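You operate a simulated robot arm through the tools that you are given. There is no shell and no other tool. Be economical: measure what you need, move in short steps, check, and stop when the job is done.

Carry out the task below with a simulated robot arm. There is one attempt and no reset: what you move stays moved.

TASK
Wind the leftover red thread on to the wooden rack's red cone.
Fine: leftover on the feed pin, rack cone on the winder pin, yellow lever down; run it till it stops.

It is judged by the outcome, as a careful person would: the job done as asked, and still so three seconds after it is handed in. It fails if anything else is knocked over, pushed out of place, dropped, spilled or broken.

THE ROBOT
A 7-joint arm with a two-finger parallel gripper, fixed in place. Base frame: the origin is at the foot of the arm, x ahead of it, y to its left, z up; the work surface is at about z = 88. Lengths are in cm, angles in rad, forces in N, time in s.
With the tool pointing down near the work surface it reaches from about 24 to 68 cm from the base axis. Its first joint turns from -1.152 to 1.152 rad. Payload 2.4 kg.
Tool frame: the origin (TCP) lies between the finger pads and is the grasp point; the fingertips stand 3 cm ahead of it; z points along the fingers, y is the line along which they close. The gripper opens to 9.4 cm. The fingers are 2.8 cm wide and 1 cm thick; the gripper's body (5 by 9.6 cm) begins 5.5 cm behind the TCP.
Orientation is that of the tool frame in the base frame, as a unit quaternion [w, x, y, z]. With the fingers straight down and closing along the base's y, the tool's x points along the base's -x, its y along +y and its z along -z.

THE INTERFACE
- The arm moves only by the tool servo_tool. Its argument "steps" is a list of rows, each an object of numbers (a shift or turn left out is 0, a gripper value left out holds the last): "tx", "ty", "tz": the shift along the base's x, y, z in cm; "rx", "ry", "rz": the turn, a rotation vector about the base's x, y, z in rad; "fingers": the closure, from 0 (fully open) to 1 (shut). In form: [{"tx": .., "ty": .., "tz": .., "rx": .., "ry": .., "rz": .., "fingers": ..}, ...]. A call has 1 to 12 rows; each row shifts and turns the commanded pose from where the row before left it. A row lasts 0.2 s, in which the tool goes at most 5 cm and 0.15 rad; a call with a longer step from one row to the next is refused whole, and so is a gripper value outside its range. A pose out of reach is approached as far as the arm can. The call stops where the force on the tool passes 70 N (or 10 N more than at its start, if that is more) or the arm is blocked; 0.2 s more then pass. The fingers move at their own pace (about 15.3 cm/s each) and stop on an object; they squeeze with about 42 N. The grip force told is the motor's: it shows also when the fingers shut on nothing. Time passes only in rows, and 0.2 s behind the last, so rows that do not move let the fingers close. It gives the time, the measured TCP pose, the force on the tool (base axes), the opening and the grip force at its end, in the units of the frame above (readings bear some noise).
- Cameras (640 x 400 px; columns grow to the right, rows downward): "scene" is fixed at [3.48, 46.22, 147.31]; the picture's right is [-0.82, -0.57, 0.00], its down [-0.16, 0.23, -0.96] and it looks along [0.55, -0.79, -0.29] (base axes); focal length 311 px, centre (320, 200). "wrist" rides on the gripper at [-3.7, 0, -5.8] in the tool frame; the picture's right is [0.00, -1.00, 0.00], its down [0.97, 0.00, -0.24] and it looks along [0.24, 0.00, 0.97] (tool axes); focal length 218 px, centre (320, 200).
- snapshot(camera): a new picture of that camera. No time passes.
- locate(camera, pixels): for up to 12 pixels [column, row] of the newest picture of that camera ("zoom" is the newest enlarged one), the place [x, y, z] in the base frame of the surface seen there, good to about 0.2 cm. No time passes.
- zoom(camera, box): a new picture of the part [left, top, right, bottom] of that camera's present view, enlarged. No time passes.
- finish_job(): hands the job in; it is judged then, once.

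Work in short steps. Measure before you move; look again where a grasp or a placing could have gone wrong, and mend it. You have 80 turns and 54 pictures in all, the two below and enlarged ones among them. Open the gripper and draw the arm clear of the work before you hand the job in, unless the task says otherwise; then end with one line.

The tools are called after "Call:" as name(argument=value, ...) on one line, values as JSON. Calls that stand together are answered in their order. servo_tool: Moves the arm, as the interface text tells. Its arguments: {"type":"object","properties":{"steps":{"type":"array","items":{"type":"object","properties":{"tx":{"type":"number"},"ty":{"type":"number"},"tz":{"type":"number"},"rx":{"type":"number"},"ry":{"type":"number"},"rz":{"type":"number"},"fingers":{"type":"number"}}}}},"required":["steps"]} The other tools are called the same way: snapshot (camera) takes a picture; locate (camera, pixels) gives the place of the surface under pixels of a picture; zoom (camera, box) takes an enlarged picture of a part of a camera's view; finish_job () hands the job in.

At the start:

```text
time_s: 0.0
tool_pos: [40.14, -11.8, 132.01]
tool_rot: [0.001, 0.0, 1.0, 0.0]
wrist_force: [0.2, -0.2, 0.5]
gripper_width: 9.4
finger_force: 0.2
```

scene: 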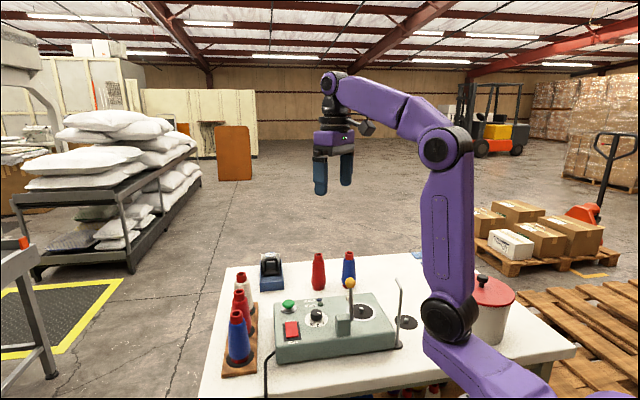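
wrist: 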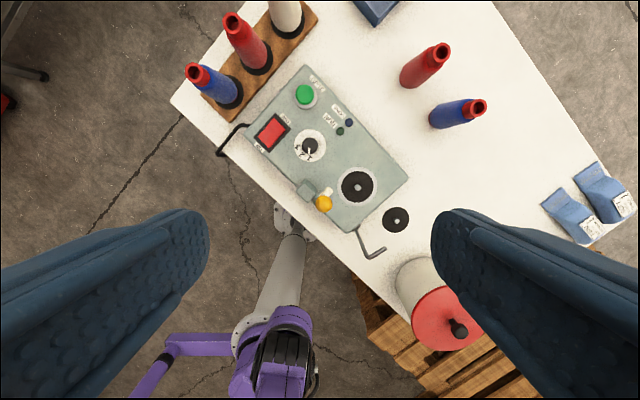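

I'll look closer at the machine and cones.

Call:
zoom(camera="scene", box=[200, 230, 460, 392])

Call:
zoom(camera="wrist", box=[170, 0, 490, 270])

```text
2.46 times, centred on (330, 311) of scene
```

zoom: 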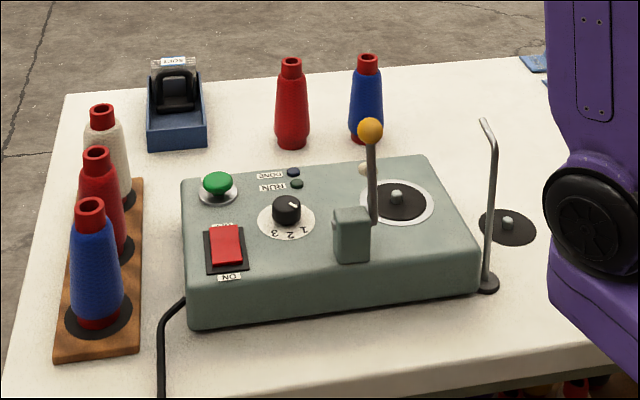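

```text
1.48 times, centred on (330, 135) of wrist
```

zoom: 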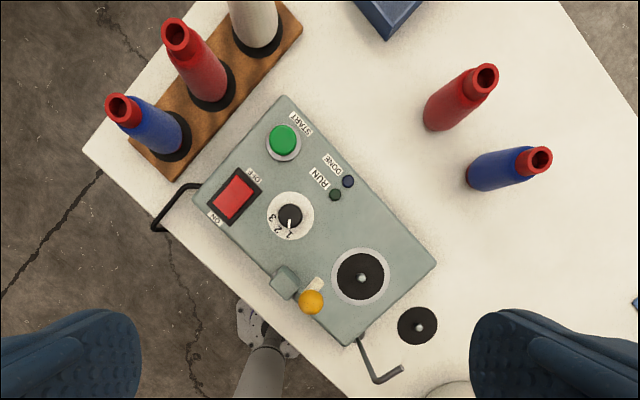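

Call:
zoom(camera="wrist", box=[240, 75, 360, 165])

Call:
zoom(camera="wrist", box=[530, 150, 640, 250])

Call:
zoom(camera="scene", box=[265, 280, 405, 370])

Call:
zoom(camera="scene", box=[250, 240, 310, 300])

```text
4.44 times, centred on (300, 120) of wrist
```

zoom: 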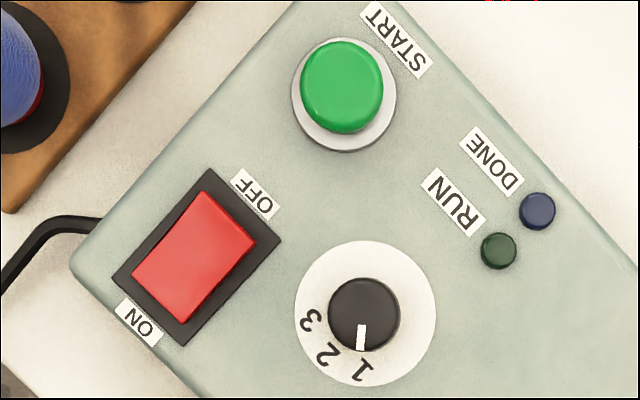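

```text
4.00 times, centred on (585, 200) of wrist
```

zoom: 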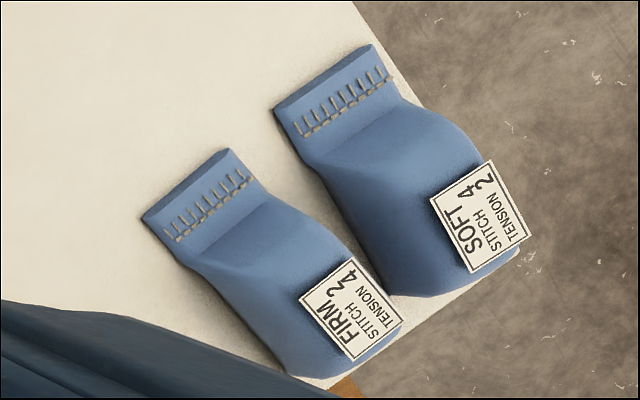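

```text
4.44 times, centred on (335, 325) of scene
```

zoom: 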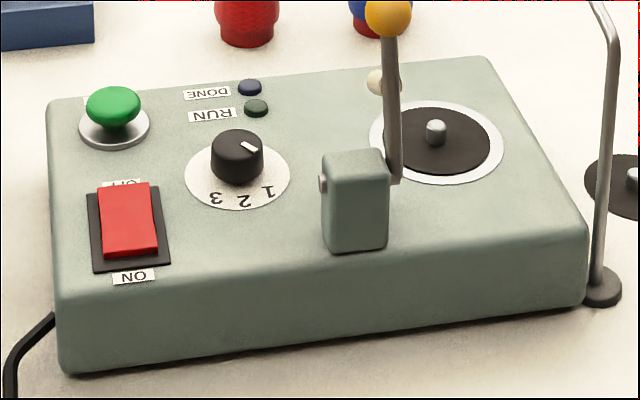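

```text
6.67 times, centred on (280, 270) of scene
```

zoom: 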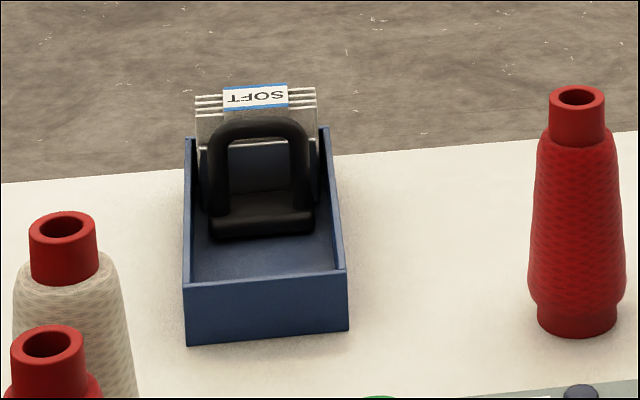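

Call:
locate(camera="wrist", pixels=[[443, 51], [412, 78], [478, 107], [440, 120], [232, 20], [258, 62], [193, 72], [396, 219], [398, 220], [357, 186], [358, 187], [324, 204]])

Call:
locate(camera="wrist", pixels=[[306, 186], [304, 94], [310, 146], [280, 120], [262, 142], [328, 190], [359, 228], [383, 254], [347, 233], [408, 180], [245, 135], [306, 66]])

Call:
zoom(camera="wrist", box=[280, 150, 440, 270])

```text
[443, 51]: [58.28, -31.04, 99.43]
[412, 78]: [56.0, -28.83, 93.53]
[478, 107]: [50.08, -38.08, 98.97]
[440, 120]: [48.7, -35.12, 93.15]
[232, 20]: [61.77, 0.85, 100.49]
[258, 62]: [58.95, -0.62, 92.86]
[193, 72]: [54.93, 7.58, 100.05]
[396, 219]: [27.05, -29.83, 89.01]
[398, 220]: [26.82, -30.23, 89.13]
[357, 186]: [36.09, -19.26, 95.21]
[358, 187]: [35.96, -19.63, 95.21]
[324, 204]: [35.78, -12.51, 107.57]
```

```text
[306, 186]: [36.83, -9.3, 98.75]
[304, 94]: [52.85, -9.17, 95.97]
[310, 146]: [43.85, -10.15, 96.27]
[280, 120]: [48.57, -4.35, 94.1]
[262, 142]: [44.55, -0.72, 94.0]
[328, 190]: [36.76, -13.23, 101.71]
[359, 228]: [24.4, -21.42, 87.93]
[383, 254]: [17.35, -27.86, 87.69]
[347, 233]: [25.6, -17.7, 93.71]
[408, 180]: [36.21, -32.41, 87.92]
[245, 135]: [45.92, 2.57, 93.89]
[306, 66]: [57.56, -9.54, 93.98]
```

```text
3.33 times, centred on (360, 210) of wrist
```

zoom: 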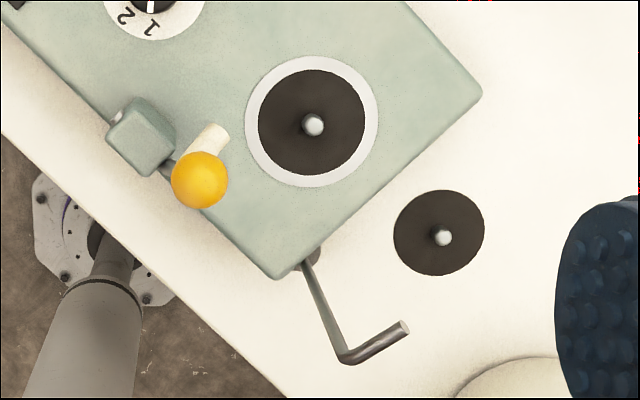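

Call:
locate(camera="zoom", pixels=[[404, 326], [347, 357], [330, 310], [315, 262], [441, 237], [425, 205], [313, 125], [300, 100], [217, 133], [205, 145], [168, 168], [200, 178]])

Call:
locate(camera="scene", pixels=[[319, 262], [319, 270], [319, 286], [239, 296], [239, 304], [236, 316], [348, 261], [398, 285], [397, 280], [400, 345], [350, 283], [290, 330]])

Call:
zoom(camera="scene", box=[215, 260, 275, 380])

```text
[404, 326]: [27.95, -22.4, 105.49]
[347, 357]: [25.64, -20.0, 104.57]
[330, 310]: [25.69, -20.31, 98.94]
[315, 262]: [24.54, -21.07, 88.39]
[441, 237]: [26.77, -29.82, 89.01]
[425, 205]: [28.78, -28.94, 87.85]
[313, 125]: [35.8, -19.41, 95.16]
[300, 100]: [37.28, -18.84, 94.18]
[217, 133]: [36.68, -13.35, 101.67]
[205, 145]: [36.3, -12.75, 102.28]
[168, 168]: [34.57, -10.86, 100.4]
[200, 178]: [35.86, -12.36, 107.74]
```

```text
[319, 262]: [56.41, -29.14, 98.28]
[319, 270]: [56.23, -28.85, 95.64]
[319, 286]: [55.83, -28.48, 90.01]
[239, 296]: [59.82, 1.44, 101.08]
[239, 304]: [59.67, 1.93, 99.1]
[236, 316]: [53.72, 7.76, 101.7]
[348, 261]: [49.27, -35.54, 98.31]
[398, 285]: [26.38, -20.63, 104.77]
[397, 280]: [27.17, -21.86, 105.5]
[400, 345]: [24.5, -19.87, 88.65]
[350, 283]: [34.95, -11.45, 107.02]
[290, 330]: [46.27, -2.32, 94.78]
```

```text
3.33 times, centred on (245, 320) of scene
```

zoom: 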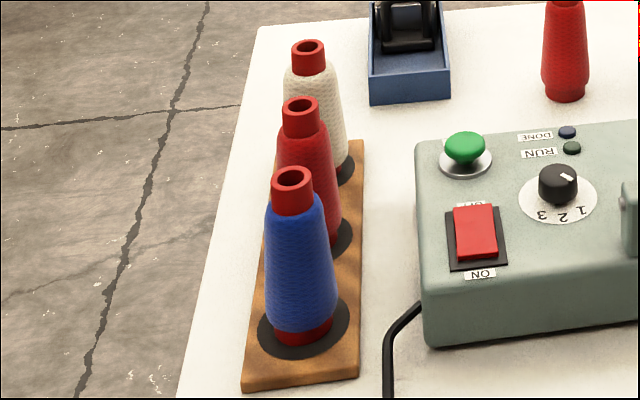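

The leftover red stands near (57.4,-30.4) with rim ~100; I move above it turning the fingers to close along the machine's long direction, then look.

Call:
servo_tool(steps=[{"tx": 2.16, "ty": -2.33, "tz": -2.25, "rz": -0.0982}, {"tx": 2.16, "ty": -2.33, "tz": -2.25, "rz": -0.0982}, {"tx": 2.16, "ty": -2.33, "tz": -2.25, "rz": -0.0982}, {"tx": 2.16, "ty": -2.33, "tz": -2.25, "rz": -0.0982}, {"tx": 2.16, "ty": -2.33, "tz": -2.25, "rz": -0.0982}, {"tx": 2.16, "ty": -2.33, "tz": -2.25, "rz": -0.0982}, {"tx": 2.16, "ty": -2.33, "tz": -2.25, "rz": -0.0982}, {"tx": 2.16, "ty": -2.33, "tz": -2.25, "rz": -0.0982}, {}])

Call:
snapshot(camera="wrist")

```text
time_s: 2.0
tool_pos: [57.29, -30.34, 113.96]
tool_rot: [-0.001, 0.383, 0.924, 0.0]
wrist_force: [1.2, -0.1, 0.0]
gripper_width: 9.41
finger_force: 0.1
```

```text
43 pictures are left
```

wrist: 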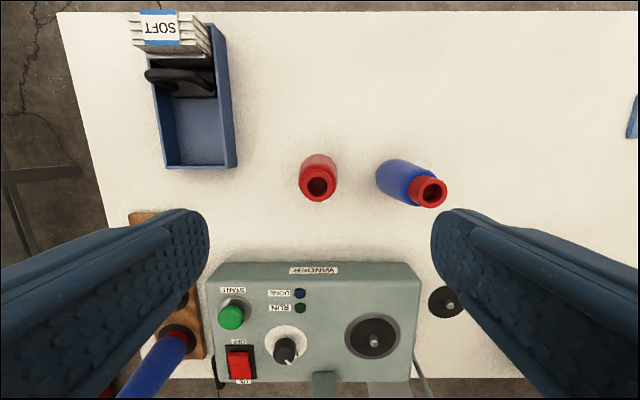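

Call:
locate(camera="wrist", pixels=[[304, 187], [331, 187], [318, 174], [318, 199], [318, 186], [305, 165], [332, 165], [443, 301], [375, 342], [450, 306]])

Call:
zoom(camera="wrist", box=[280, 140, 360, 220])

```text
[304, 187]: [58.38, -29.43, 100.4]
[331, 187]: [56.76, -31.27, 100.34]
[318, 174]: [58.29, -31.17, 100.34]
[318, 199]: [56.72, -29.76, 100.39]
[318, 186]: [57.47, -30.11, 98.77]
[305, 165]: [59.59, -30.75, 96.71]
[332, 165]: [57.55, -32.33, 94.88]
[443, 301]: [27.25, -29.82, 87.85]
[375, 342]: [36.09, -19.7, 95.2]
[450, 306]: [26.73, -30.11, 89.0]
```

```text
5.00 times, centred on (320, 180) of wrist
```

zoom: 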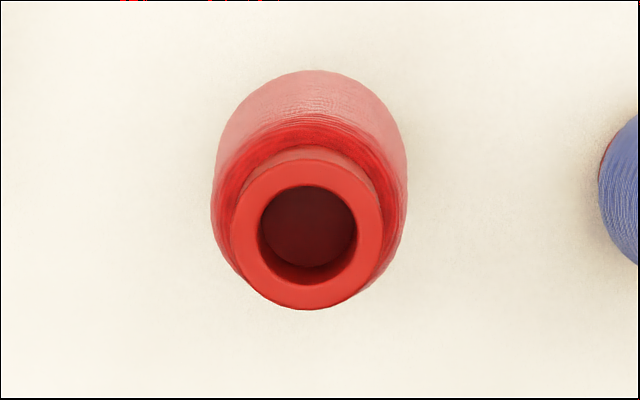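

Rim centre is (57.53,-30.4), z 100.4, with a ~2.3 cm straight neck. I descend so the fingertips span just the neck, and close.

Call:
servo_tool(steps=[{"tx": 0.24, "ty": -0.06, "tz": -3}, {"tz": -4}, {"tz": -3}, {"tz": -2.7}, {}, {"fingers": 1}, {"fingers": 1}, {"fingers": 1}])

Call:
snapshot(camera="wrist")

```text
time_s: 3.8
tool_pos: [57.52, -30.46, 101.45]
tool_rot: [0.0, 0.383, 0.924, 0.0]
wrist_force: [0.3, -0.8, 0.1]
gripper_width: 2.84
finger_force: 42.1
```

```text
41 pictures are left
```

wrist: 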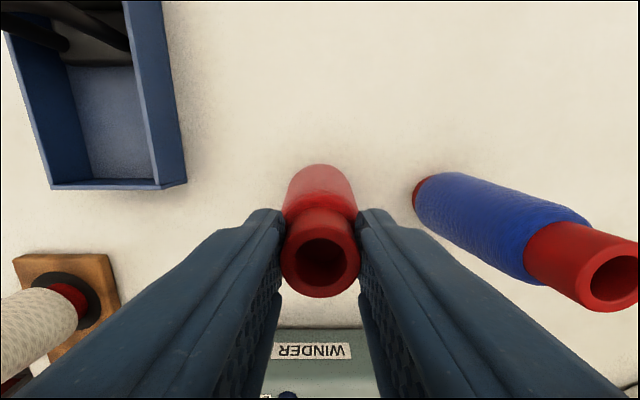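

Grip holds (2.84 cm). Lift straight up, and measure the feed pin and winder pin from the scene.

Call:
servo_tool(steps=[{"tz": 3}, {"tz": 4}, {"tz": 4}, {"tz": 4}, {}])

Call:
zoom(camera="scene", box=[330, 290, 430, 352])

Call:
snapshot(camera="wrist")

```text
time_s: 5.0
tool_pos: [57.35, -30.04, 115.15]
tool_rot: [-0.001, 0.383, 0.924, 0.0]
wrist_force: [0.4, -0.2, -0.5]
gripper_width: 2.83
finger_force: 42.4
out of reach, approached as far as the arm can: row 4
```

```text
6.40 times, centred on (380, 321) of scene
```

zoom: 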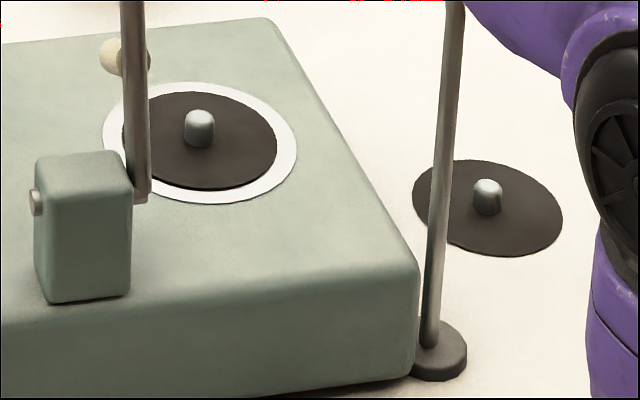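

```text
39 pictures are left
```

wrist: 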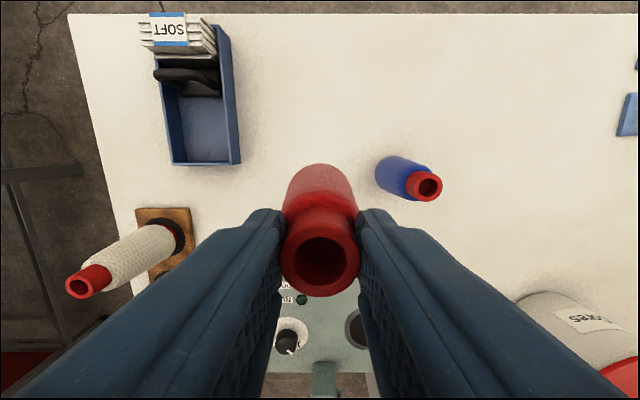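

Call:
locate(camera="zoom", pixels=[[488, 184], [482, 195], [488, 160], [487, 255], [415, 196], [562, 226], [200, 113], [199, 130], [200, 82], [200, 202], [104, 137], [297, 155]])

```text
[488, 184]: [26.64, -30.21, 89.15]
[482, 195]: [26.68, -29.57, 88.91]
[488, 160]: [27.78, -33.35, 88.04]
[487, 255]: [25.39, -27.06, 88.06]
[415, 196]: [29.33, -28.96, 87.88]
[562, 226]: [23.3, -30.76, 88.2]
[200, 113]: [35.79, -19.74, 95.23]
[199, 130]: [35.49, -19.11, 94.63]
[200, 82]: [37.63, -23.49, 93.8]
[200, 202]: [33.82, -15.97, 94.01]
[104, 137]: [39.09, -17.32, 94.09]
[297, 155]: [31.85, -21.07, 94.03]
```

Call:
locate(camera="wrist", pixels=[[320, 294], [320, 292], [320, 236], [320, 234], [300, 285], [340, 285], [286, 265], [353, 265]])

Call:
zoom(camera="wrist", box=[260, 150, 380, 310])

```text
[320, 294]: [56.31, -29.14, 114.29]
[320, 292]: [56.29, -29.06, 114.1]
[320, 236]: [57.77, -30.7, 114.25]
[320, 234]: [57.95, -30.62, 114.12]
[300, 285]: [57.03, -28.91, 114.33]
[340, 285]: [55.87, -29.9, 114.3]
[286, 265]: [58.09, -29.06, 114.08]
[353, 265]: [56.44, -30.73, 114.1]
```

```text
2.50 times, centred on (320, 230) of wrist
```

zoom: 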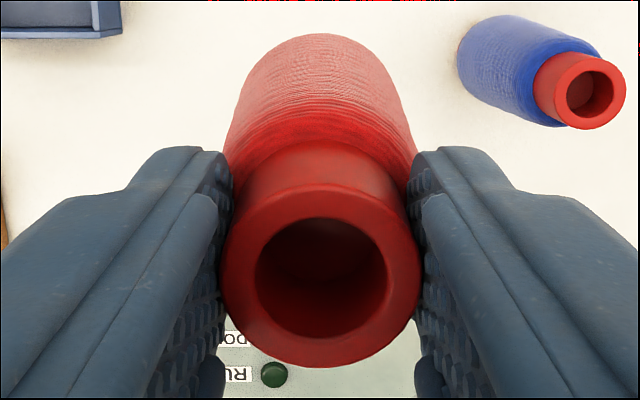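

Cone is centred in the grip and upright. I carry it along y≈-30 to above the feed pin (≈26.75,-30.0), clear of blue cone and guide rod.

Call:
servo_tool(steps=[{"tx": -2}, {"tx": -4}, {"tx": -4}, {"tx": -4}, {"tx": -4}, {"tx": -4}, {"tx": -4}, {"tx": -3}, {"tx": -1.5}, {}])

Call:
snapshot(camera="scene")

```text
time_s: 7.2
tool_pos: [26.5, -30.14, 115.27]
tool_rot: [0.0, 0.383, 0.924, 0.0]
wrist_force: [0.5, 0.2, -1.2]
gripper_width: 2.83
finger_force: 41.7
```

```text
37 pictures are left
```

scene: 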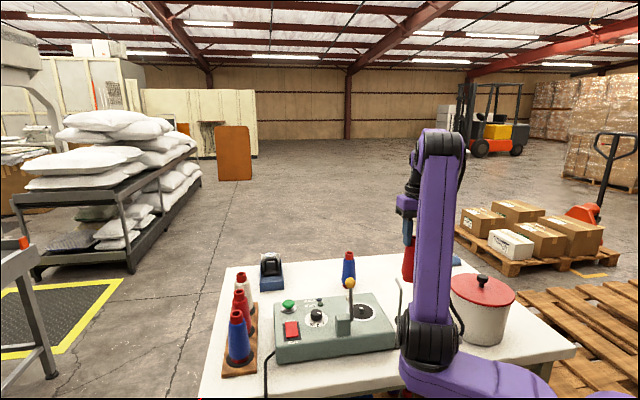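

Call:
locate(camera="scene", pixels=[[482, 278], [460, 285], [482, 300], [455, 320], [408, 275], [407, 262]])

Call:
snapshot(camera="wrist")

```text
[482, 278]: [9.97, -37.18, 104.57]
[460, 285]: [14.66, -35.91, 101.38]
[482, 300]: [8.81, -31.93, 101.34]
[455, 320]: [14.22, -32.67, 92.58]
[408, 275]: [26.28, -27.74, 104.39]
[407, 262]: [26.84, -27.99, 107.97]
```

```text
36 pictures are left
```

wrist: 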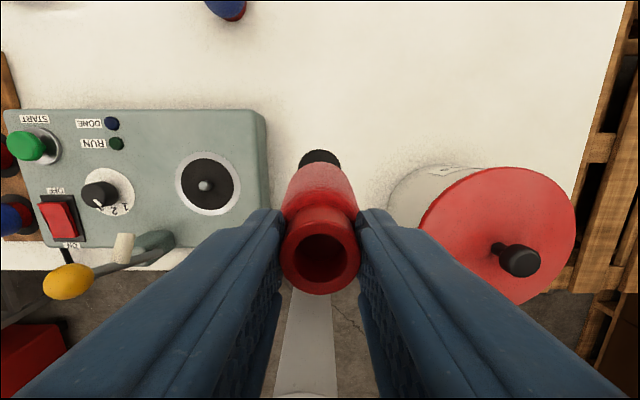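

Call:
servo_tool(steps=[{"tx": 0.35, "ty": 0.04, "tz": -3}, {"tz": -4}, {"tz": -3}, {"tz": -1.9}, {}])

Call:
zoom(camera="scene", box=[380, 250, 460, 350])

Call:
zoom(camera="wrist", box=[260, 120, 380, 310])

```text
time_s: 8.4
tool_pos: [26.87, -30.47, 103.49]
tool_rot: [0.0, 0.383, 0.924, 0.0]
wrist_force: [-0.3, -0.7, -0.7]
gripper_width: 2.83
finger_force: 41.3
```

```text
4.00 times, centred on (420, 300) of scene
```

zoom: 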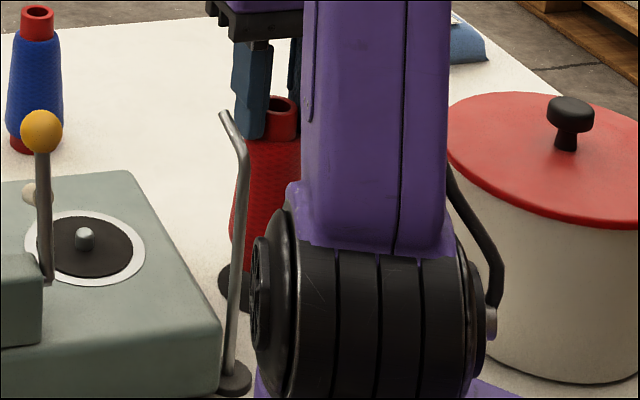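

```text
2.11 times, centred on (320, 215) of wrist
```

zoom: 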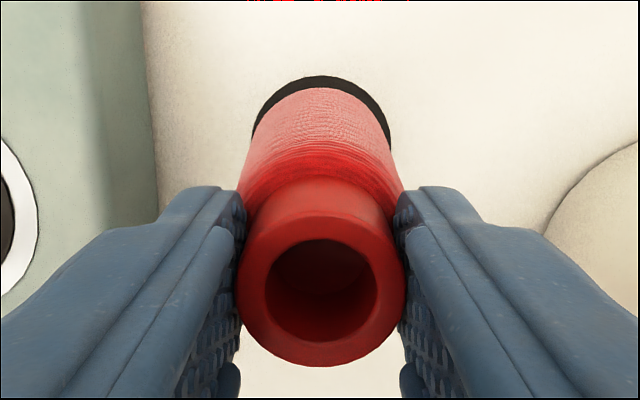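

Call:
servo_tool(steps=[{"tx": -0.15, "ty": 0.22}, {}])

Call:
zoom(camera="wrist", box=[260, 120, 380, 310])

Call:
locate(camera="zoom", pixels=[[320, 79], [265, 107], [375, 107], [256, 130], [388, 130], [320, 70], [320, 360], [240, 285], [400, 285], [320, 210]])

```text
time_s: 9.0
tool_pos: [26.73, -30.13, 103.52]
tool_rot: [0.0, 0.383, 0.924, 0.0]
wrist_force: [-0.1, 0.5, -0.1]
gripper_width: 2.82
finger_force: 42.2
```

```text
2.11 times, centred on (320, 215) of wrist
```

zoom: 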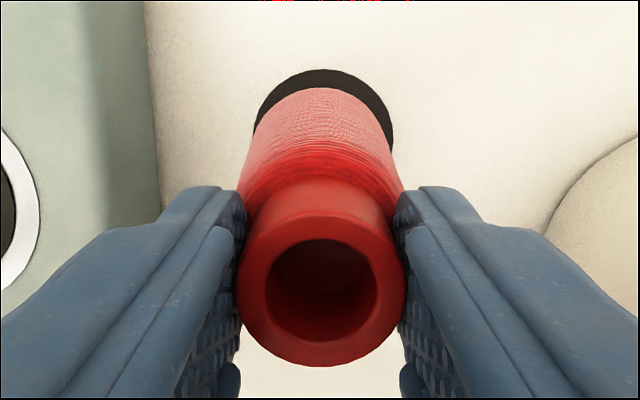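

```text
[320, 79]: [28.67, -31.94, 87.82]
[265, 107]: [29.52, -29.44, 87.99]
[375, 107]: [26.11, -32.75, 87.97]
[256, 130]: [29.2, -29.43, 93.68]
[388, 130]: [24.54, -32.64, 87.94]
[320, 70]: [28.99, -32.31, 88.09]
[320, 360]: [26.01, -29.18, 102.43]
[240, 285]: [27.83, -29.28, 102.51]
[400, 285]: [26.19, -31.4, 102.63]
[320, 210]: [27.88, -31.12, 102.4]
```

Disc and cone are aligned within ~0.15 cm; small nudge, then lower on to the pin.

Call:
servo_tool(steps=[{"tx": -0.13}, {"tz": -0.7}, {"tz": -0.6}, {"tz": -0.4}, {"tz": -0.3}, {}])

Call:
zoom(camera="wrist", box=[260, 120, 380, 310])

```text
time_s: 10.4
tool_pos: [26.64, -30.1, 101.29]
tool_rot: [-0.001, 0.382, 0.924, 0.001]
wrist_force: [-0.9, 2.0, 7.0]
gripper_width: 2.85
finger_force: 42.2
```

```text
2.11 times, centred on (320, 215) of wrist
```

zoom: 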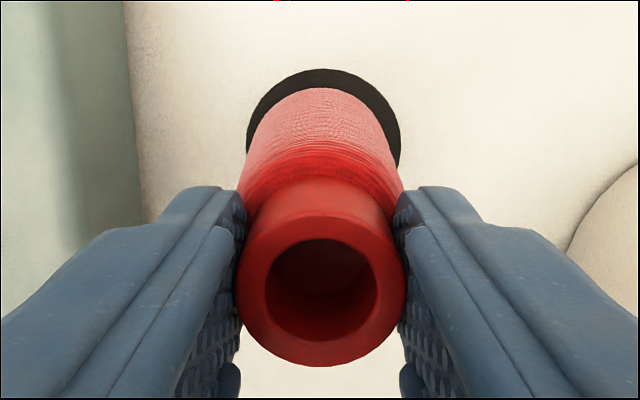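

Seated: z 101.3 with 7 N upward, i.e. the bottom is at table level over the pin. Release and rise.

Call:
servo_tool(steps=[{"fingers": 0.4}, {"fingers": 0.4}, {"fingers": 0.4}, {"tz": 2}, {"tz": 4}, {"tz": 4}, {"tz": 4}, {"tz": 3}, {}])

Call:
snapshot(camera="wrist")

```text
time_s: 12.4
tool_pos: [26.85, -29.91, 118.26]
tool_rot: [0.0, 0.384, 0.923, 0.0]
wrist_force: [-0.3, -0.1, -0.2]
gripper_width: 5.63
finger_force: 0.0
```

```text
31 pictures are left
```

wrist: 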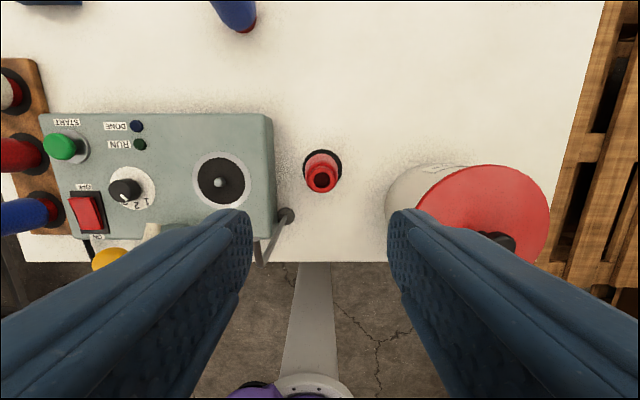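

Feed cone sits centred on its disc. Now to the rack's red cone near (61,1).

Call:
servo_tool(steps=[{"tx": 2.85, "ty": 2.58}, {"tx": 2.85, "ty": 2.58}, {"tx": 2.85, "ty": 2.58}, {"tx": 2.85, "ty": 2.58}, {"tx": 2.85, "ty": 2.58}, {"tx": 2.85, "ty": 2.58}, {"tx": 2.85, "ty": 2.58}, {"tx": 2.85, "ty": 2.58, "tz": -1}, {"tx": 2.85, "ty": 2.58, "tz": -1}, {"tx": 2.85, "ty": 2.58, "tz": -1}, {"tx": 2.85, "ty": 2.58, "tz": -1}, {"tx": 2.6, "ty": 2.5}])

Call:
snapshot(camera="wrist")

```text
time_s: 15.0
tool_pos: [60.57, 1.06, 114.41]
tool_rot: [0.0, 0.383, 0.924, 0.0]
wrist_force: [-0.7, 0.3, 1.1]
gripper_width: 5.65
finger_force: 0.1
```

```text
30 pictures are left
```

wrist: 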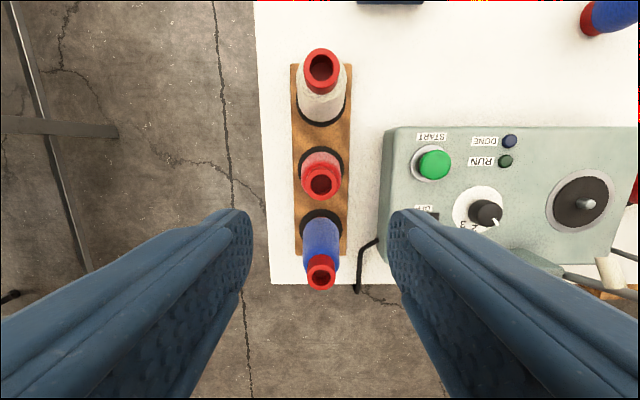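

Call:
locate(camera="wrist", pixels=[[305, 182], [338, 182], [321, 168], [321, 197], [321, 182], [585, 204], [570, 187], [431, 166], [485, 212], [433, 153]])

Call:
zoom(camera="wrist", box=[380, 120, 640, 290])

```text
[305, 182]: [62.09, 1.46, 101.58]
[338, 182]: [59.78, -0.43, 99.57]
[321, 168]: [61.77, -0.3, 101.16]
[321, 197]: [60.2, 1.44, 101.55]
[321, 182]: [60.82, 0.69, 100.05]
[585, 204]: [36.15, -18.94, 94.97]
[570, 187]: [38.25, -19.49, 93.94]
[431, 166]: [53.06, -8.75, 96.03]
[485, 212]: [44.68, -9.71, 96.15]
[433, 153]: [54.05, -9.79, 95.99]
```

```text
2.35 times, centred on (510, 205) of wrist
```

zoom: 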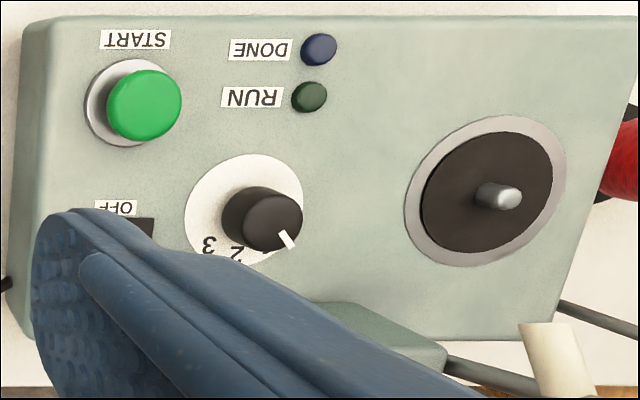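

Rim centre (61.03,0.53), z 101.5. Descend and grip the neck.

Call:
servo_tool(steps=[{"tx": 0.46, "ty": -0.53, "tz": -3}, {"tz": -4}, {"tz": -3}, {"tz": -1.8}, {}, {"fingers": 1}, {"fingers": 1}, {"fingers": 1}])

Call:
snapshot(camera="wrist")

```text
time_s: 16.8
tool_pos: [60.98, 0.42, 102.39]
tool_rot: [0.0, 0.383, 0.924, 0.0]
wrist_force: [0.4, -0.4, 0.0]
gripper_width: 3.35
finger_force: 42.4
```

```text
28 pictures are left
```

wrist: 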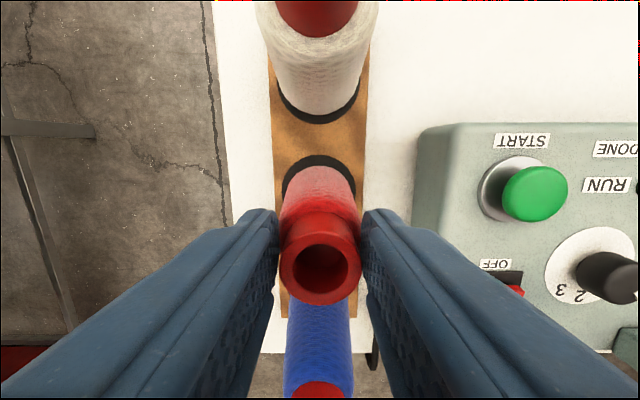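

Width 3.35 and gaps beside the neck: the tips grip the thread shoulder. I reopen, go up 0.8 cm and regrip on the neck.

Call:
servo_tool(steps=[{"fingers": 0.4}, {"fingers": 0.4}, {"tz": 0.8}, {}, {"fingers": 1}, {"fingers": 1}, {"fingers": 1}])

Call:
snapshot(camera="wrist")

```text
time_s: 18.4
tool_pos: [61.03, 0.46, 103.2]
tool_rot: [0.0, 0.383, 0.924, 0.0]
wrist_force: [-0.3, 0.8, 0.3]
gripper_width: 2.73
finger_force: 42.4
```

```text
27 pictures are left
```

wrist: 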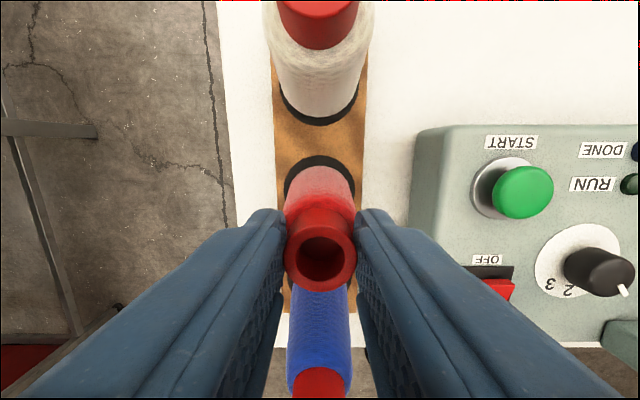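

Now 2.73 cm on the neck. Lift off the rack peg.

Call:
servo_tool(steps=[{"tz": 2}, {"tz": 3}, {"tz": 4}, {"tz": 3}, {}])

Call:
snapshot(camera="scene")

```text
time_s: 19.6
tool_pos: [60.99, 0.34, 115.38]
tool_rot: [0.0, 0.383, 0.924, -0.001]
wrist_force: [0.6, 0.2, -0.7]
gripper_width: 2.77
finger_force: 42.1
```

```text
26 pictures are left
```

scene: 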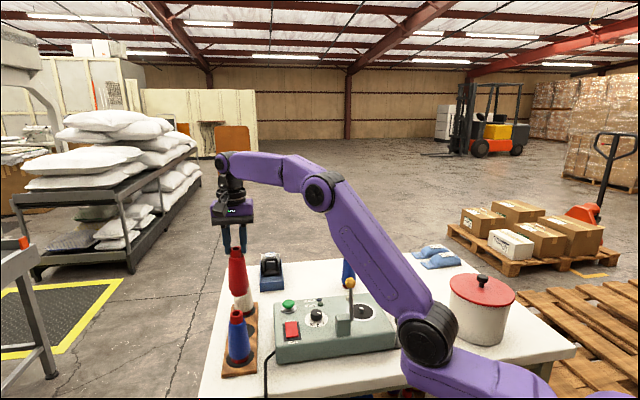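

Call:
servo_tool(steps=[{"tx": -2.17, "ty": -3.72}, {"tx": -2.17, "ty": -3.72}, {"tx": -2.17, "ty": -3.72}, {"tx": -2.17, "ty": -3.72}, {"tx": -2.17, "ty": -3.72}, {"tx": -2.15, "ty": -3.7}, {"tx": -4, "ty": 0.8}, {"tx": -4, "ty": 0.8}, {"tx": -4, "ty": 0.9}, {"tz": -2.5}, {"tz": -2}, {}])

Call:
zoom(camera="wrist", box=[220, 100, 420, 310])

Call:
zoom(camera="scene", box=[310, 230, 430, 350])

```text
time_s: 22.2
tool_pos: [36.23, -19.63, 110.77]
tool_rot: [0.0, 0.382, 0.924, 0.001]
wrist_force: [0.3, 0.3, 0.7]
gripper_width: 2.69
finger_force: 41.9
```

```text
1.90 times, centred on (320, 205) of wrist
```

zoom: 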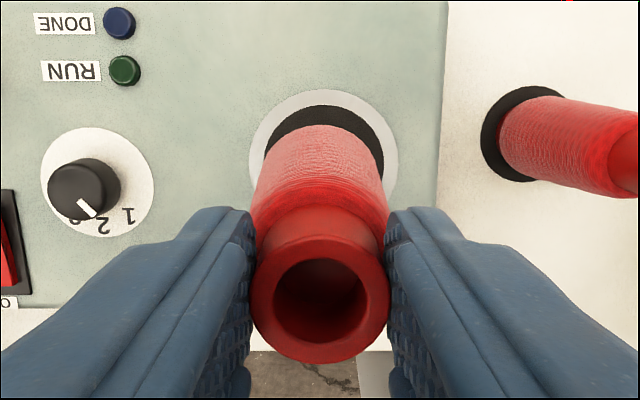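

```text
3.33 times, centred on (370, 290) of scene
```

zoom: 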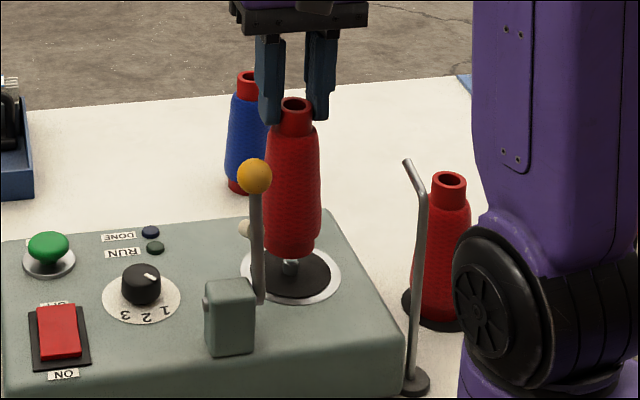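

Call:
servo_tool(steps=[{"tx": -0.4, "ty": 0.1, "tz": -0.8}, {}, {}])

Call:
zoom(camera="wrist", box=[260, 120, 380, 310])

Call:
locate(camera="zoom", pixels=[[320, 79], [320, 100], [240, 150], [405, 150], [250, 285], [390, 285], [320, 355], [320, 215], [300, 350], [340, 350]])

```text
time_s: 23.0
tool_pos: [35.84, -19.46, 109.97]
tool_rot: [0.0, 0.383, 0.924, 0.0]
wrist_force: [-0.4, -0.2, -0.8]
gripper_width: 2.71
finger_force: 42.3
```

```text
2.11 times, centred on (320, 215) of wrist
```

zoom: 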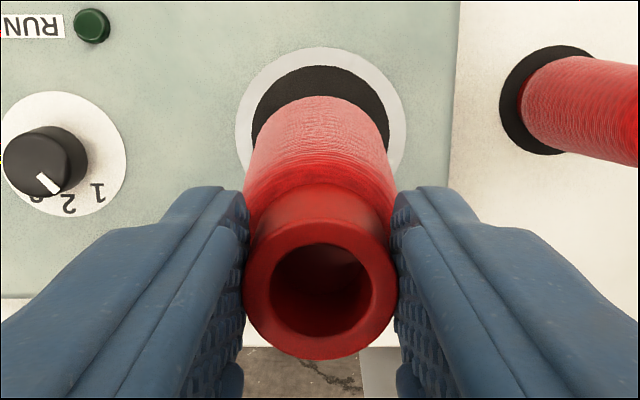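

```text
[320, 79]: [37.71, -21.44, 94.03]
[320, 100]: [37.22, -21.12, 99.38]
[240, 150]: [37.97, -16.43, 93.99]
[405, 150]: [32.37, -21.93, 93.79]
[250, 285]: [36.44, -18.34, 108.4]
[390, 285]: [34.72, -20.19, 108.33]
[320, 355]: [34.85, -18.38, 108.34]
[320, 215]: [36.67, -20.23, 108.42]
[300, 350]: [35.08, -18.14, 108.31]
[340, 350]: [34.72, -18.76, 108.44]
```

Call:
zoom(camera="scene", box=[335, 255, 395, 330])

```text
5.33 times, centred on (365, 292) of scene
```

zoom: 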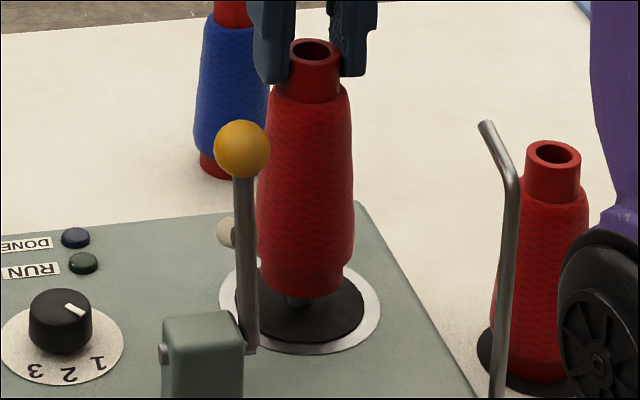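

Lateral alignment good from both views; tiny nudge and lower on to the winder pin.

Call:
servo_tool(steps=[{"tx": 0.08, "ty": -0.08, "tz": -0.5}, {"tz": -0.4}, {"tz": -0.4}, {"tz": -0.4}, {"tz": -0.2}, {}])

Call:
zoom(camera="scene", box=[335, 255, 395, 330])

```text
time_s: 24.4
tool_pos: [35.86, -19.46, 107.94]
tool_rot: [0.0, 0.383, 0.924, -0.001]
wrist_force: [0.4, 0.9, 0.1]
gripper_width: 2.74
finger_force: 42.3
```

```text
5.33 times, centred on (365, 292) of scene
```

zoom: 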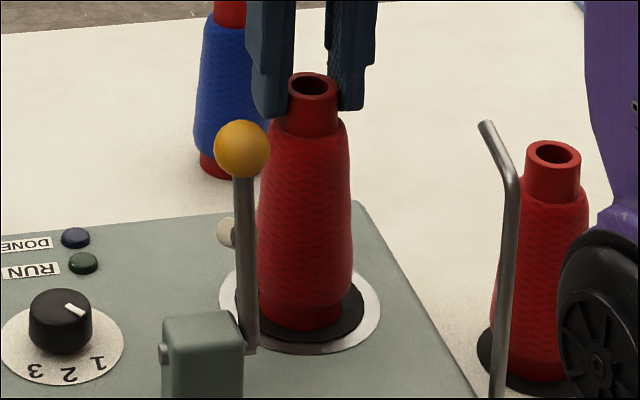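

Call:
servo_tool(steps=[{"tz": -0.2}, {"tz": -0.2}, {}])

```text
time_s: 25.2
tool_pos: [35.85, -19.56, 107.81]
tool_rot: [0.004, 0.383, 0.924, 0.0]
wrist_force: [-6.6, 6.3, 58.3]
gripper_width: 2.72
finger_force: 41.7
```

Seated firmly (58 N contact). I ease up, release and rise.

Call:
servo_tool(steps=[{"tz": 0.3}, {"fingers": 0.4}, {"fingers": 0.4}, {"fingers": 0.4}, {"tz": 2}, {"tz": 4}, {"tz": 4}, {}])

Call:
snapshot(camera="wrist")

Call:
zoom(camera="scene", box=[260, 255, 420, 365])

```text
time_s: 27.0
tool_pos: [35.69, -19.42, 117.98]
tool_rot: [-0.001, 0.382, 0.924, 0.0]
wrist_force: [0.3, -0.3, -0.1]
gripper_width: 5.65
finger_force: 0.1
```

```text
20 pictures are left
```

wrist: 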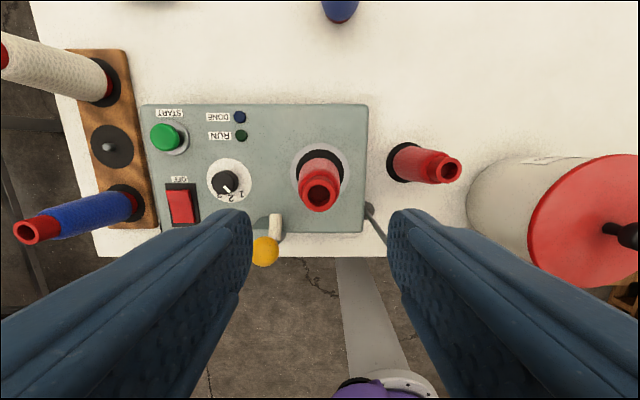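

```text
3.64 times, centred on (340, 310) of scene
```

zoom: 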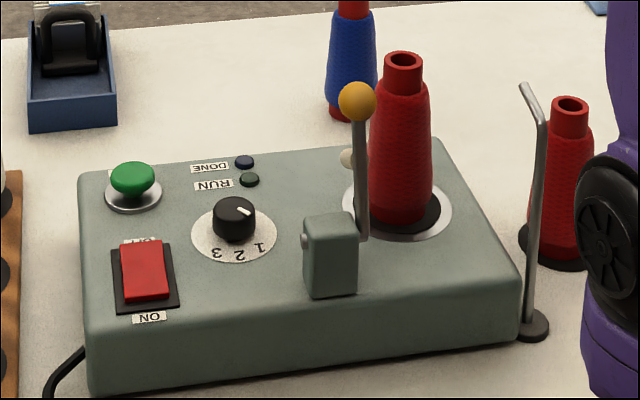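

Both cones are seated. Now measure lever geometry: ball, arm, pivot, stub.

Call:
locate(camera="zoom", pixels=[[357, 100], [357, 125], [360, 160], [361, 195], [363, 225], [365, 238], [305, 240], [330, 225], [346, 157], [403, 62], [400, 130], [376, 170]])

Call:
locate(camera="wrist", pixels=[[265, 250], [276, 216], [274, 228], [319, 196], [180, 200], [180, 215], [166, 136], [227, 184]])

```text
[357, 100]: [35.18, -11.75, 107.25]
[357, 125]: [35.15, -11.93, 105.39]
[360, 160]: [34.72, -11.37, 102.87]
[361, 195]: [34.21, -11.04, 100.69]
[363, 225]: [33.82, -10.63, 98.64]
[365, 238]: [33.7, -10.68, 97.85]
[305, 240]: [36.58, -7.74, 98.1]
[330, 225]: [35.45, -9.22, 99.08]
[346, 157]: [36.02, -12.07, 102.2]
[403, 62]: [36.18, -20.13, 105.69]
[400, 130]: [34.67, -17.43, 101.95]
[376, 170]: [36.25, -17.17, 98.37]
```

```text
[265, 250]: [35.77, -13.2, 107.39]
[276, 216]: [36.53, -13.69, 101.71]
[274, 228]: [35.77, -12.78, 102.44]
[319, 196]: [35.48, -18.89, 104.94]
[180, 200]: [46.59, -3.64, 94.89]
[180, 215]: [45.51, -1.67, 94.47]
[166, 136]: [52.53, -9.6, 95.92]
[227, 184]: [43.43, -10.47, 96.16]
```

Lever pivots near z 98 and leans toward the back (+v); down is toward the back. I turn the tool 90° so its narrow side faces the cone, close fingers and move high to the front side of the ball.

Call:
servo_tool(steps=[{"tx": -0.16, "ty": 0.8, "rz": 0.131, "fingers": 1}, {"tx": -0.16, "ty": 0.8, "rz": 0.131}, {"tx": -0.16, "ty": 0.8, "rz": 0.131}, {"tx": -0.16, "ty": 0.8, "rz": 0.131}, {"tx": -0.16, "ty": 0.8, "rz": 0.131}, {"tx": -0.16, "ty": 0.8, "rz": 0.131}, {"tx": -0.16, "ty": 0.8, "rz": 0.131}, {"tx": -0.16, "ty": 0.8, "rz": 0.131}, {"tx": -0.16, "ty": 0.8, "rz": 0.131}, {"tx": -0.16, "ty": 0.8, "rz": 0.131}, {"tx": -0.16, "ty": 0.8, "rz": 0.131}, {"tx": -0.14, "ty": 0.7, "rz": 0.131}])

Call:
servo_tool(steps=[{}])

Call:
snapshot(camera="wrist")

```text
time_s: 29.6
tool_pos: [33.82, -9.87, 117.89]
tool_rot: [0.0, -0.384, 0.923, 0.001]
wrist_force: [0.6, 0.5, -0.2]
gripper_width: 0.0
finger_force: 32.9
```

```text
time_s: 30.0
tool_pos: [33.79, -9.92, 117.92]
tool_rot: [0.0, -0.383, 0.924, 0.0]
wrist_force: [0.6, 0.9, -0.5]
gripper_width: 0.0
finger_force: 33.2
```

```text
18 pictures are left
```

wrist: 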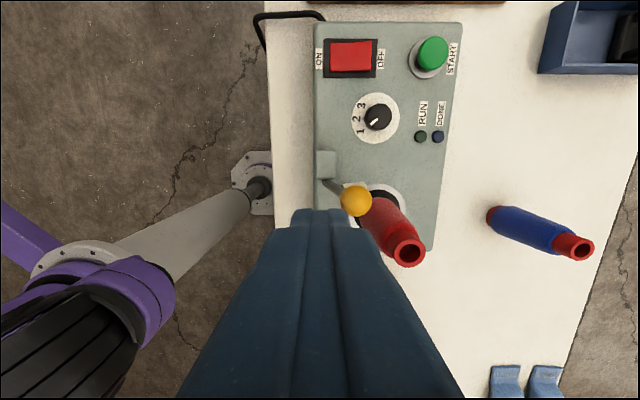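

Call:
servo_tool(steps=[{"tz": -4}, {"tz": -3}, {"tz": -2}, {}])

Call:
zoom(camera="scene", box=[300, 230, 400, 350])

```text
time_s: 31.0
tool_pos: [33.68, -9.87, 108.95]
tool_rot: [0.0, -0.383, 0.924, 0.0]
wrist_force: [0.6, 0.6, 0.0]
gripper_width: 0.0
finger_force: 33.1
```

```text
3.33 times, centred on (350, 290) of scene
```

zoom: 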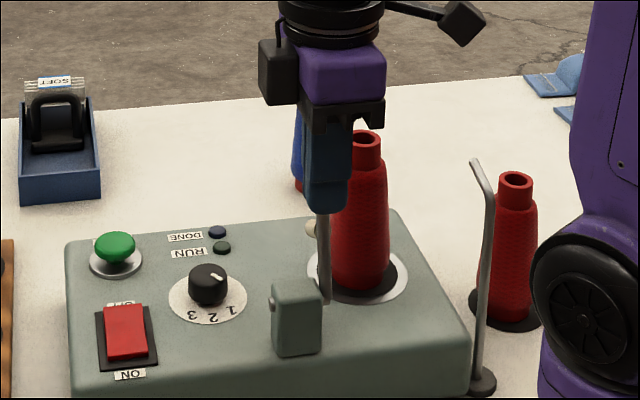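

Call:
servo_tool(steps=[{"tx": 0.57, "ty": -0.57}, {"tx": 0.57, "ty": -0.57, "tz": -0.1}, {"tx": 0.57, "ty": -0.57, "tz": -0.2}, {"tx": 0.57, "ty": -0.57, "tz": -0.3}, {"tx": 0.57, "ty": -0.57, "tz": -0.4}, {}])

Call:
zoom(camera="scene", box=[300, 230, 400, 350])

```text
time_s: 32.4
tool_pos: [36.62, -12.88, 107.95]
tool_rot: [0.0, -0.383, 0.924, 0.0]
wrist_force: [-0.4, 0.9, -0.3]
gripper_width: 0.0
finger_force: 32.8
```

```text
3.33 times, centred on (350, 290) of scene
```

zoom: 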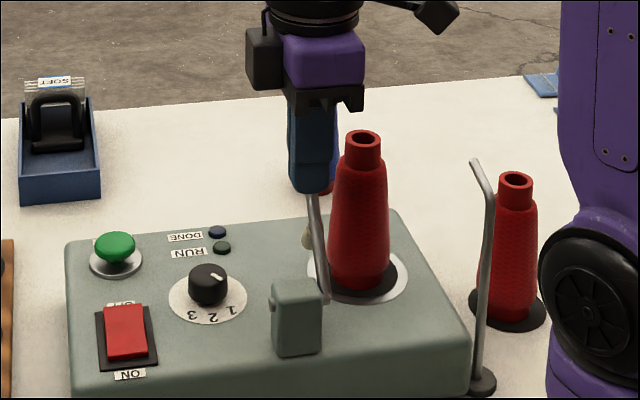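

The lever follows easily. Continue along the arc.

Call:
servo_tool(steps=[{"tx": 0.5, "ty": -0.5, "tz": -0.5}, {"tx": 0.5, "ty": -0.5, "tz": -0.6}, {"tx": 0.5, "ty": -0.5, "tz": -0.7}, {"tx": 0.4, "ty": -0.4, "tz": -0.7}, {}])

Call:
zoom(camera="scene", box=[300, 230, 400, 350])

Call:
snapshot(camera="wrist")

```text
time_s: 33.6
tool_pos: [38.51, -14.76, 105.47]
tool_rot: [0.0, -0.384, 0.924, 0.0]
wrist_force: [-0.6, 0.8, -0.4]
gripper_width: 0.01
finger_force: 33.3
```

```text
3.33 times, centred on (350, 290) of scene
```

zoom: 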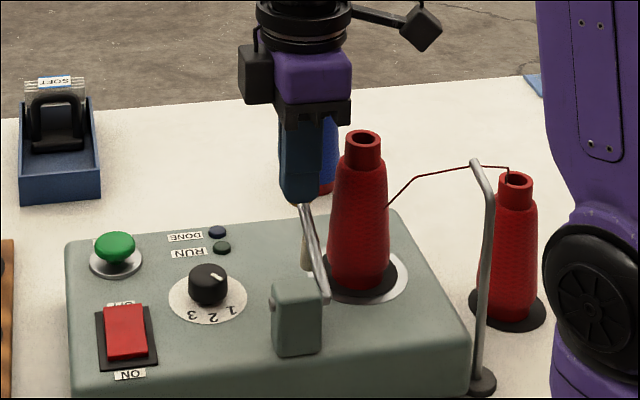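

```text
14 pictures are left
```

wrist: 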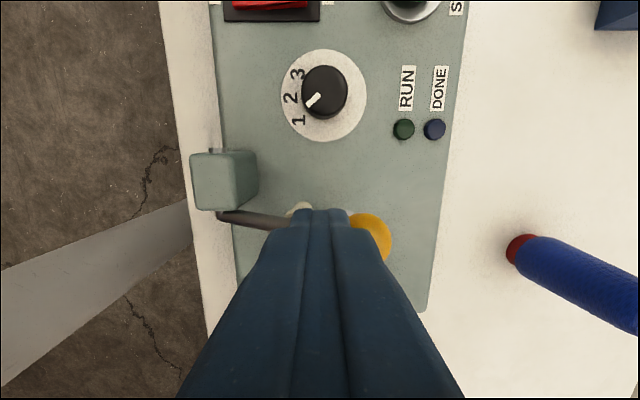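

A thread now spans from the feed cone through the guide to the winder cone. The lever isn't flat yet; continue arc until it stops.

Call:
servo_tool(steps=[{"tx": 0.35, "ty": -0.35, "tz": -0.7}, {"tx": 0.35, "ty": -0.35, "tz": -0.7}, {"tx": 0.25, "ty": -0.25, "tz": -0.7}, {"tx": 0.2, "ty": -0.2, "tz": -0.7}, {}])

Call:
zoom(camera="scene", box=[300, 230, 400, 350])

```text
time_s: 34.4
tool_pos: [39.26, -15.39, 103.95]
tool_rot: [-0.001, -0.384, 0.924, 0.003]
wrist_force: [-40.1, 23.9, 127.7]
gripper_width: 0.0
finger_force: 32.9
stopped in row 4: the force on the tool passed its limit (the readings are from after the stop); the commanded pose is now the measured one
```

```text
3.33 times, centred on (350, 290) of scene
```

zoom: 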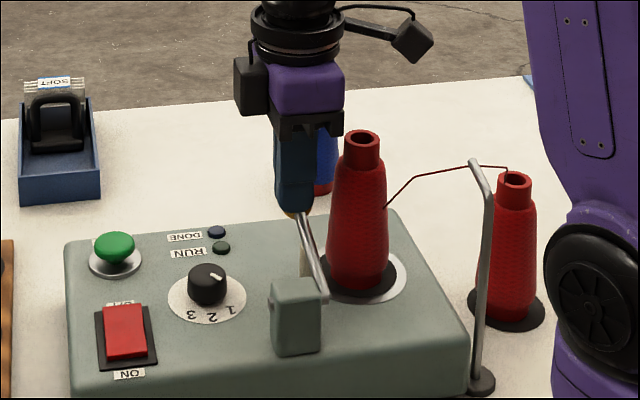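

Lever is at its end stop. I back off up and check that it stays.

Call:
servo_tool(steps=[{"tz": 1}, {"tz": 3}, {"tz": 4}, {"tx": 1, "ty": 3, "tz": 2}, {"tx": 1, "ty": 3}, {}])

Call:
snapshot(camera="wrist")

Call:
zoom(camera="scene", box=[260, 270, 400, 360])

```text
time_s: 35.8
tool_pos: [41.42, -9.59, 113.77]
tool_rot: [0.0, -0.383, 0.924, 0.002]
wrist_force: [1.1, 0.1, -0.8]
gripper_width: 0.03
finger_force: 32.9
```

```text
12 pictures are left
```

wrist: 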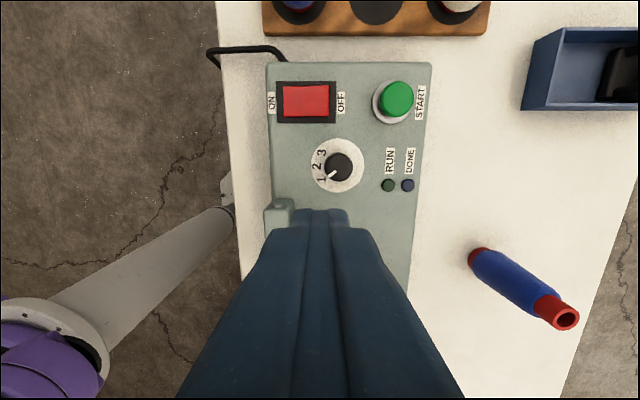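

```text
4.44 times, centred on (330, 315) of scene
```

zoom: 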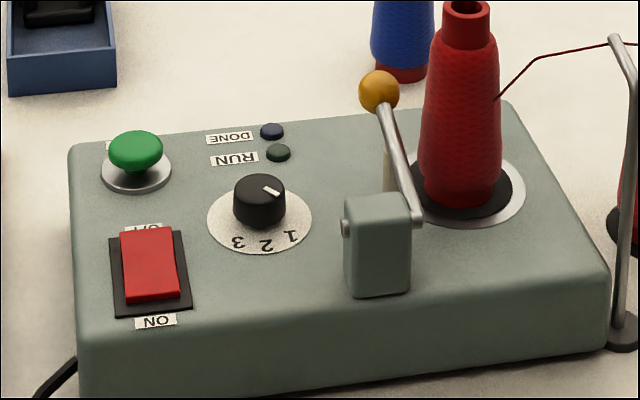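

Lever stays down. Now measure the rocker (ON end vs OFF end) and START.

Call:
locate(camera="wrist", pixels=[[286, 102], [292, 102], [300, 102], [310, 102], [320, 102], [327, 102], [281, 120], [334, 118], [396, 98], [388, 94], [405, 98], [380, 112]])

Call:
zoom(camera="wrist", box=[260, 70, 350, 130])

```text
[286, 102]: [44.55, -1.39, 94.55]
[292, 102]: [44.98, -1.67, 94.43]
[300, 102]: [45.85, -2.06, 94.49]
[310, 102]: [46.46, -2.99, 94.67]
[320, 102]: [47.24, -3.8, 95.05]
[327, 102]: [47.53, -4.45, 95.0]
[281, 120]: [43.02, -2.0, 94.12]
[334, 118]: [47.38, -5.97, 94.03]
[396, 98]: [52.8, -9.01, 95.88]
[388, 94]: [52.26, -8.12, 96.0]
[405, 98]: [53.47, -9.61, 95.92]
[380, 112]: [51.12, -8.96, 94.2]
```

```text
6.67 times, centred on (305, 100) of wrist
```

zoom: 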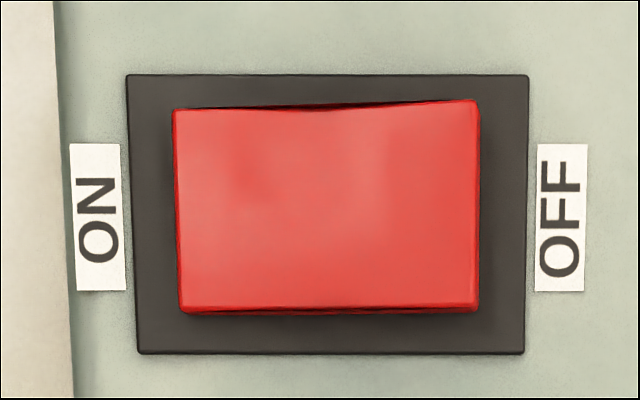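

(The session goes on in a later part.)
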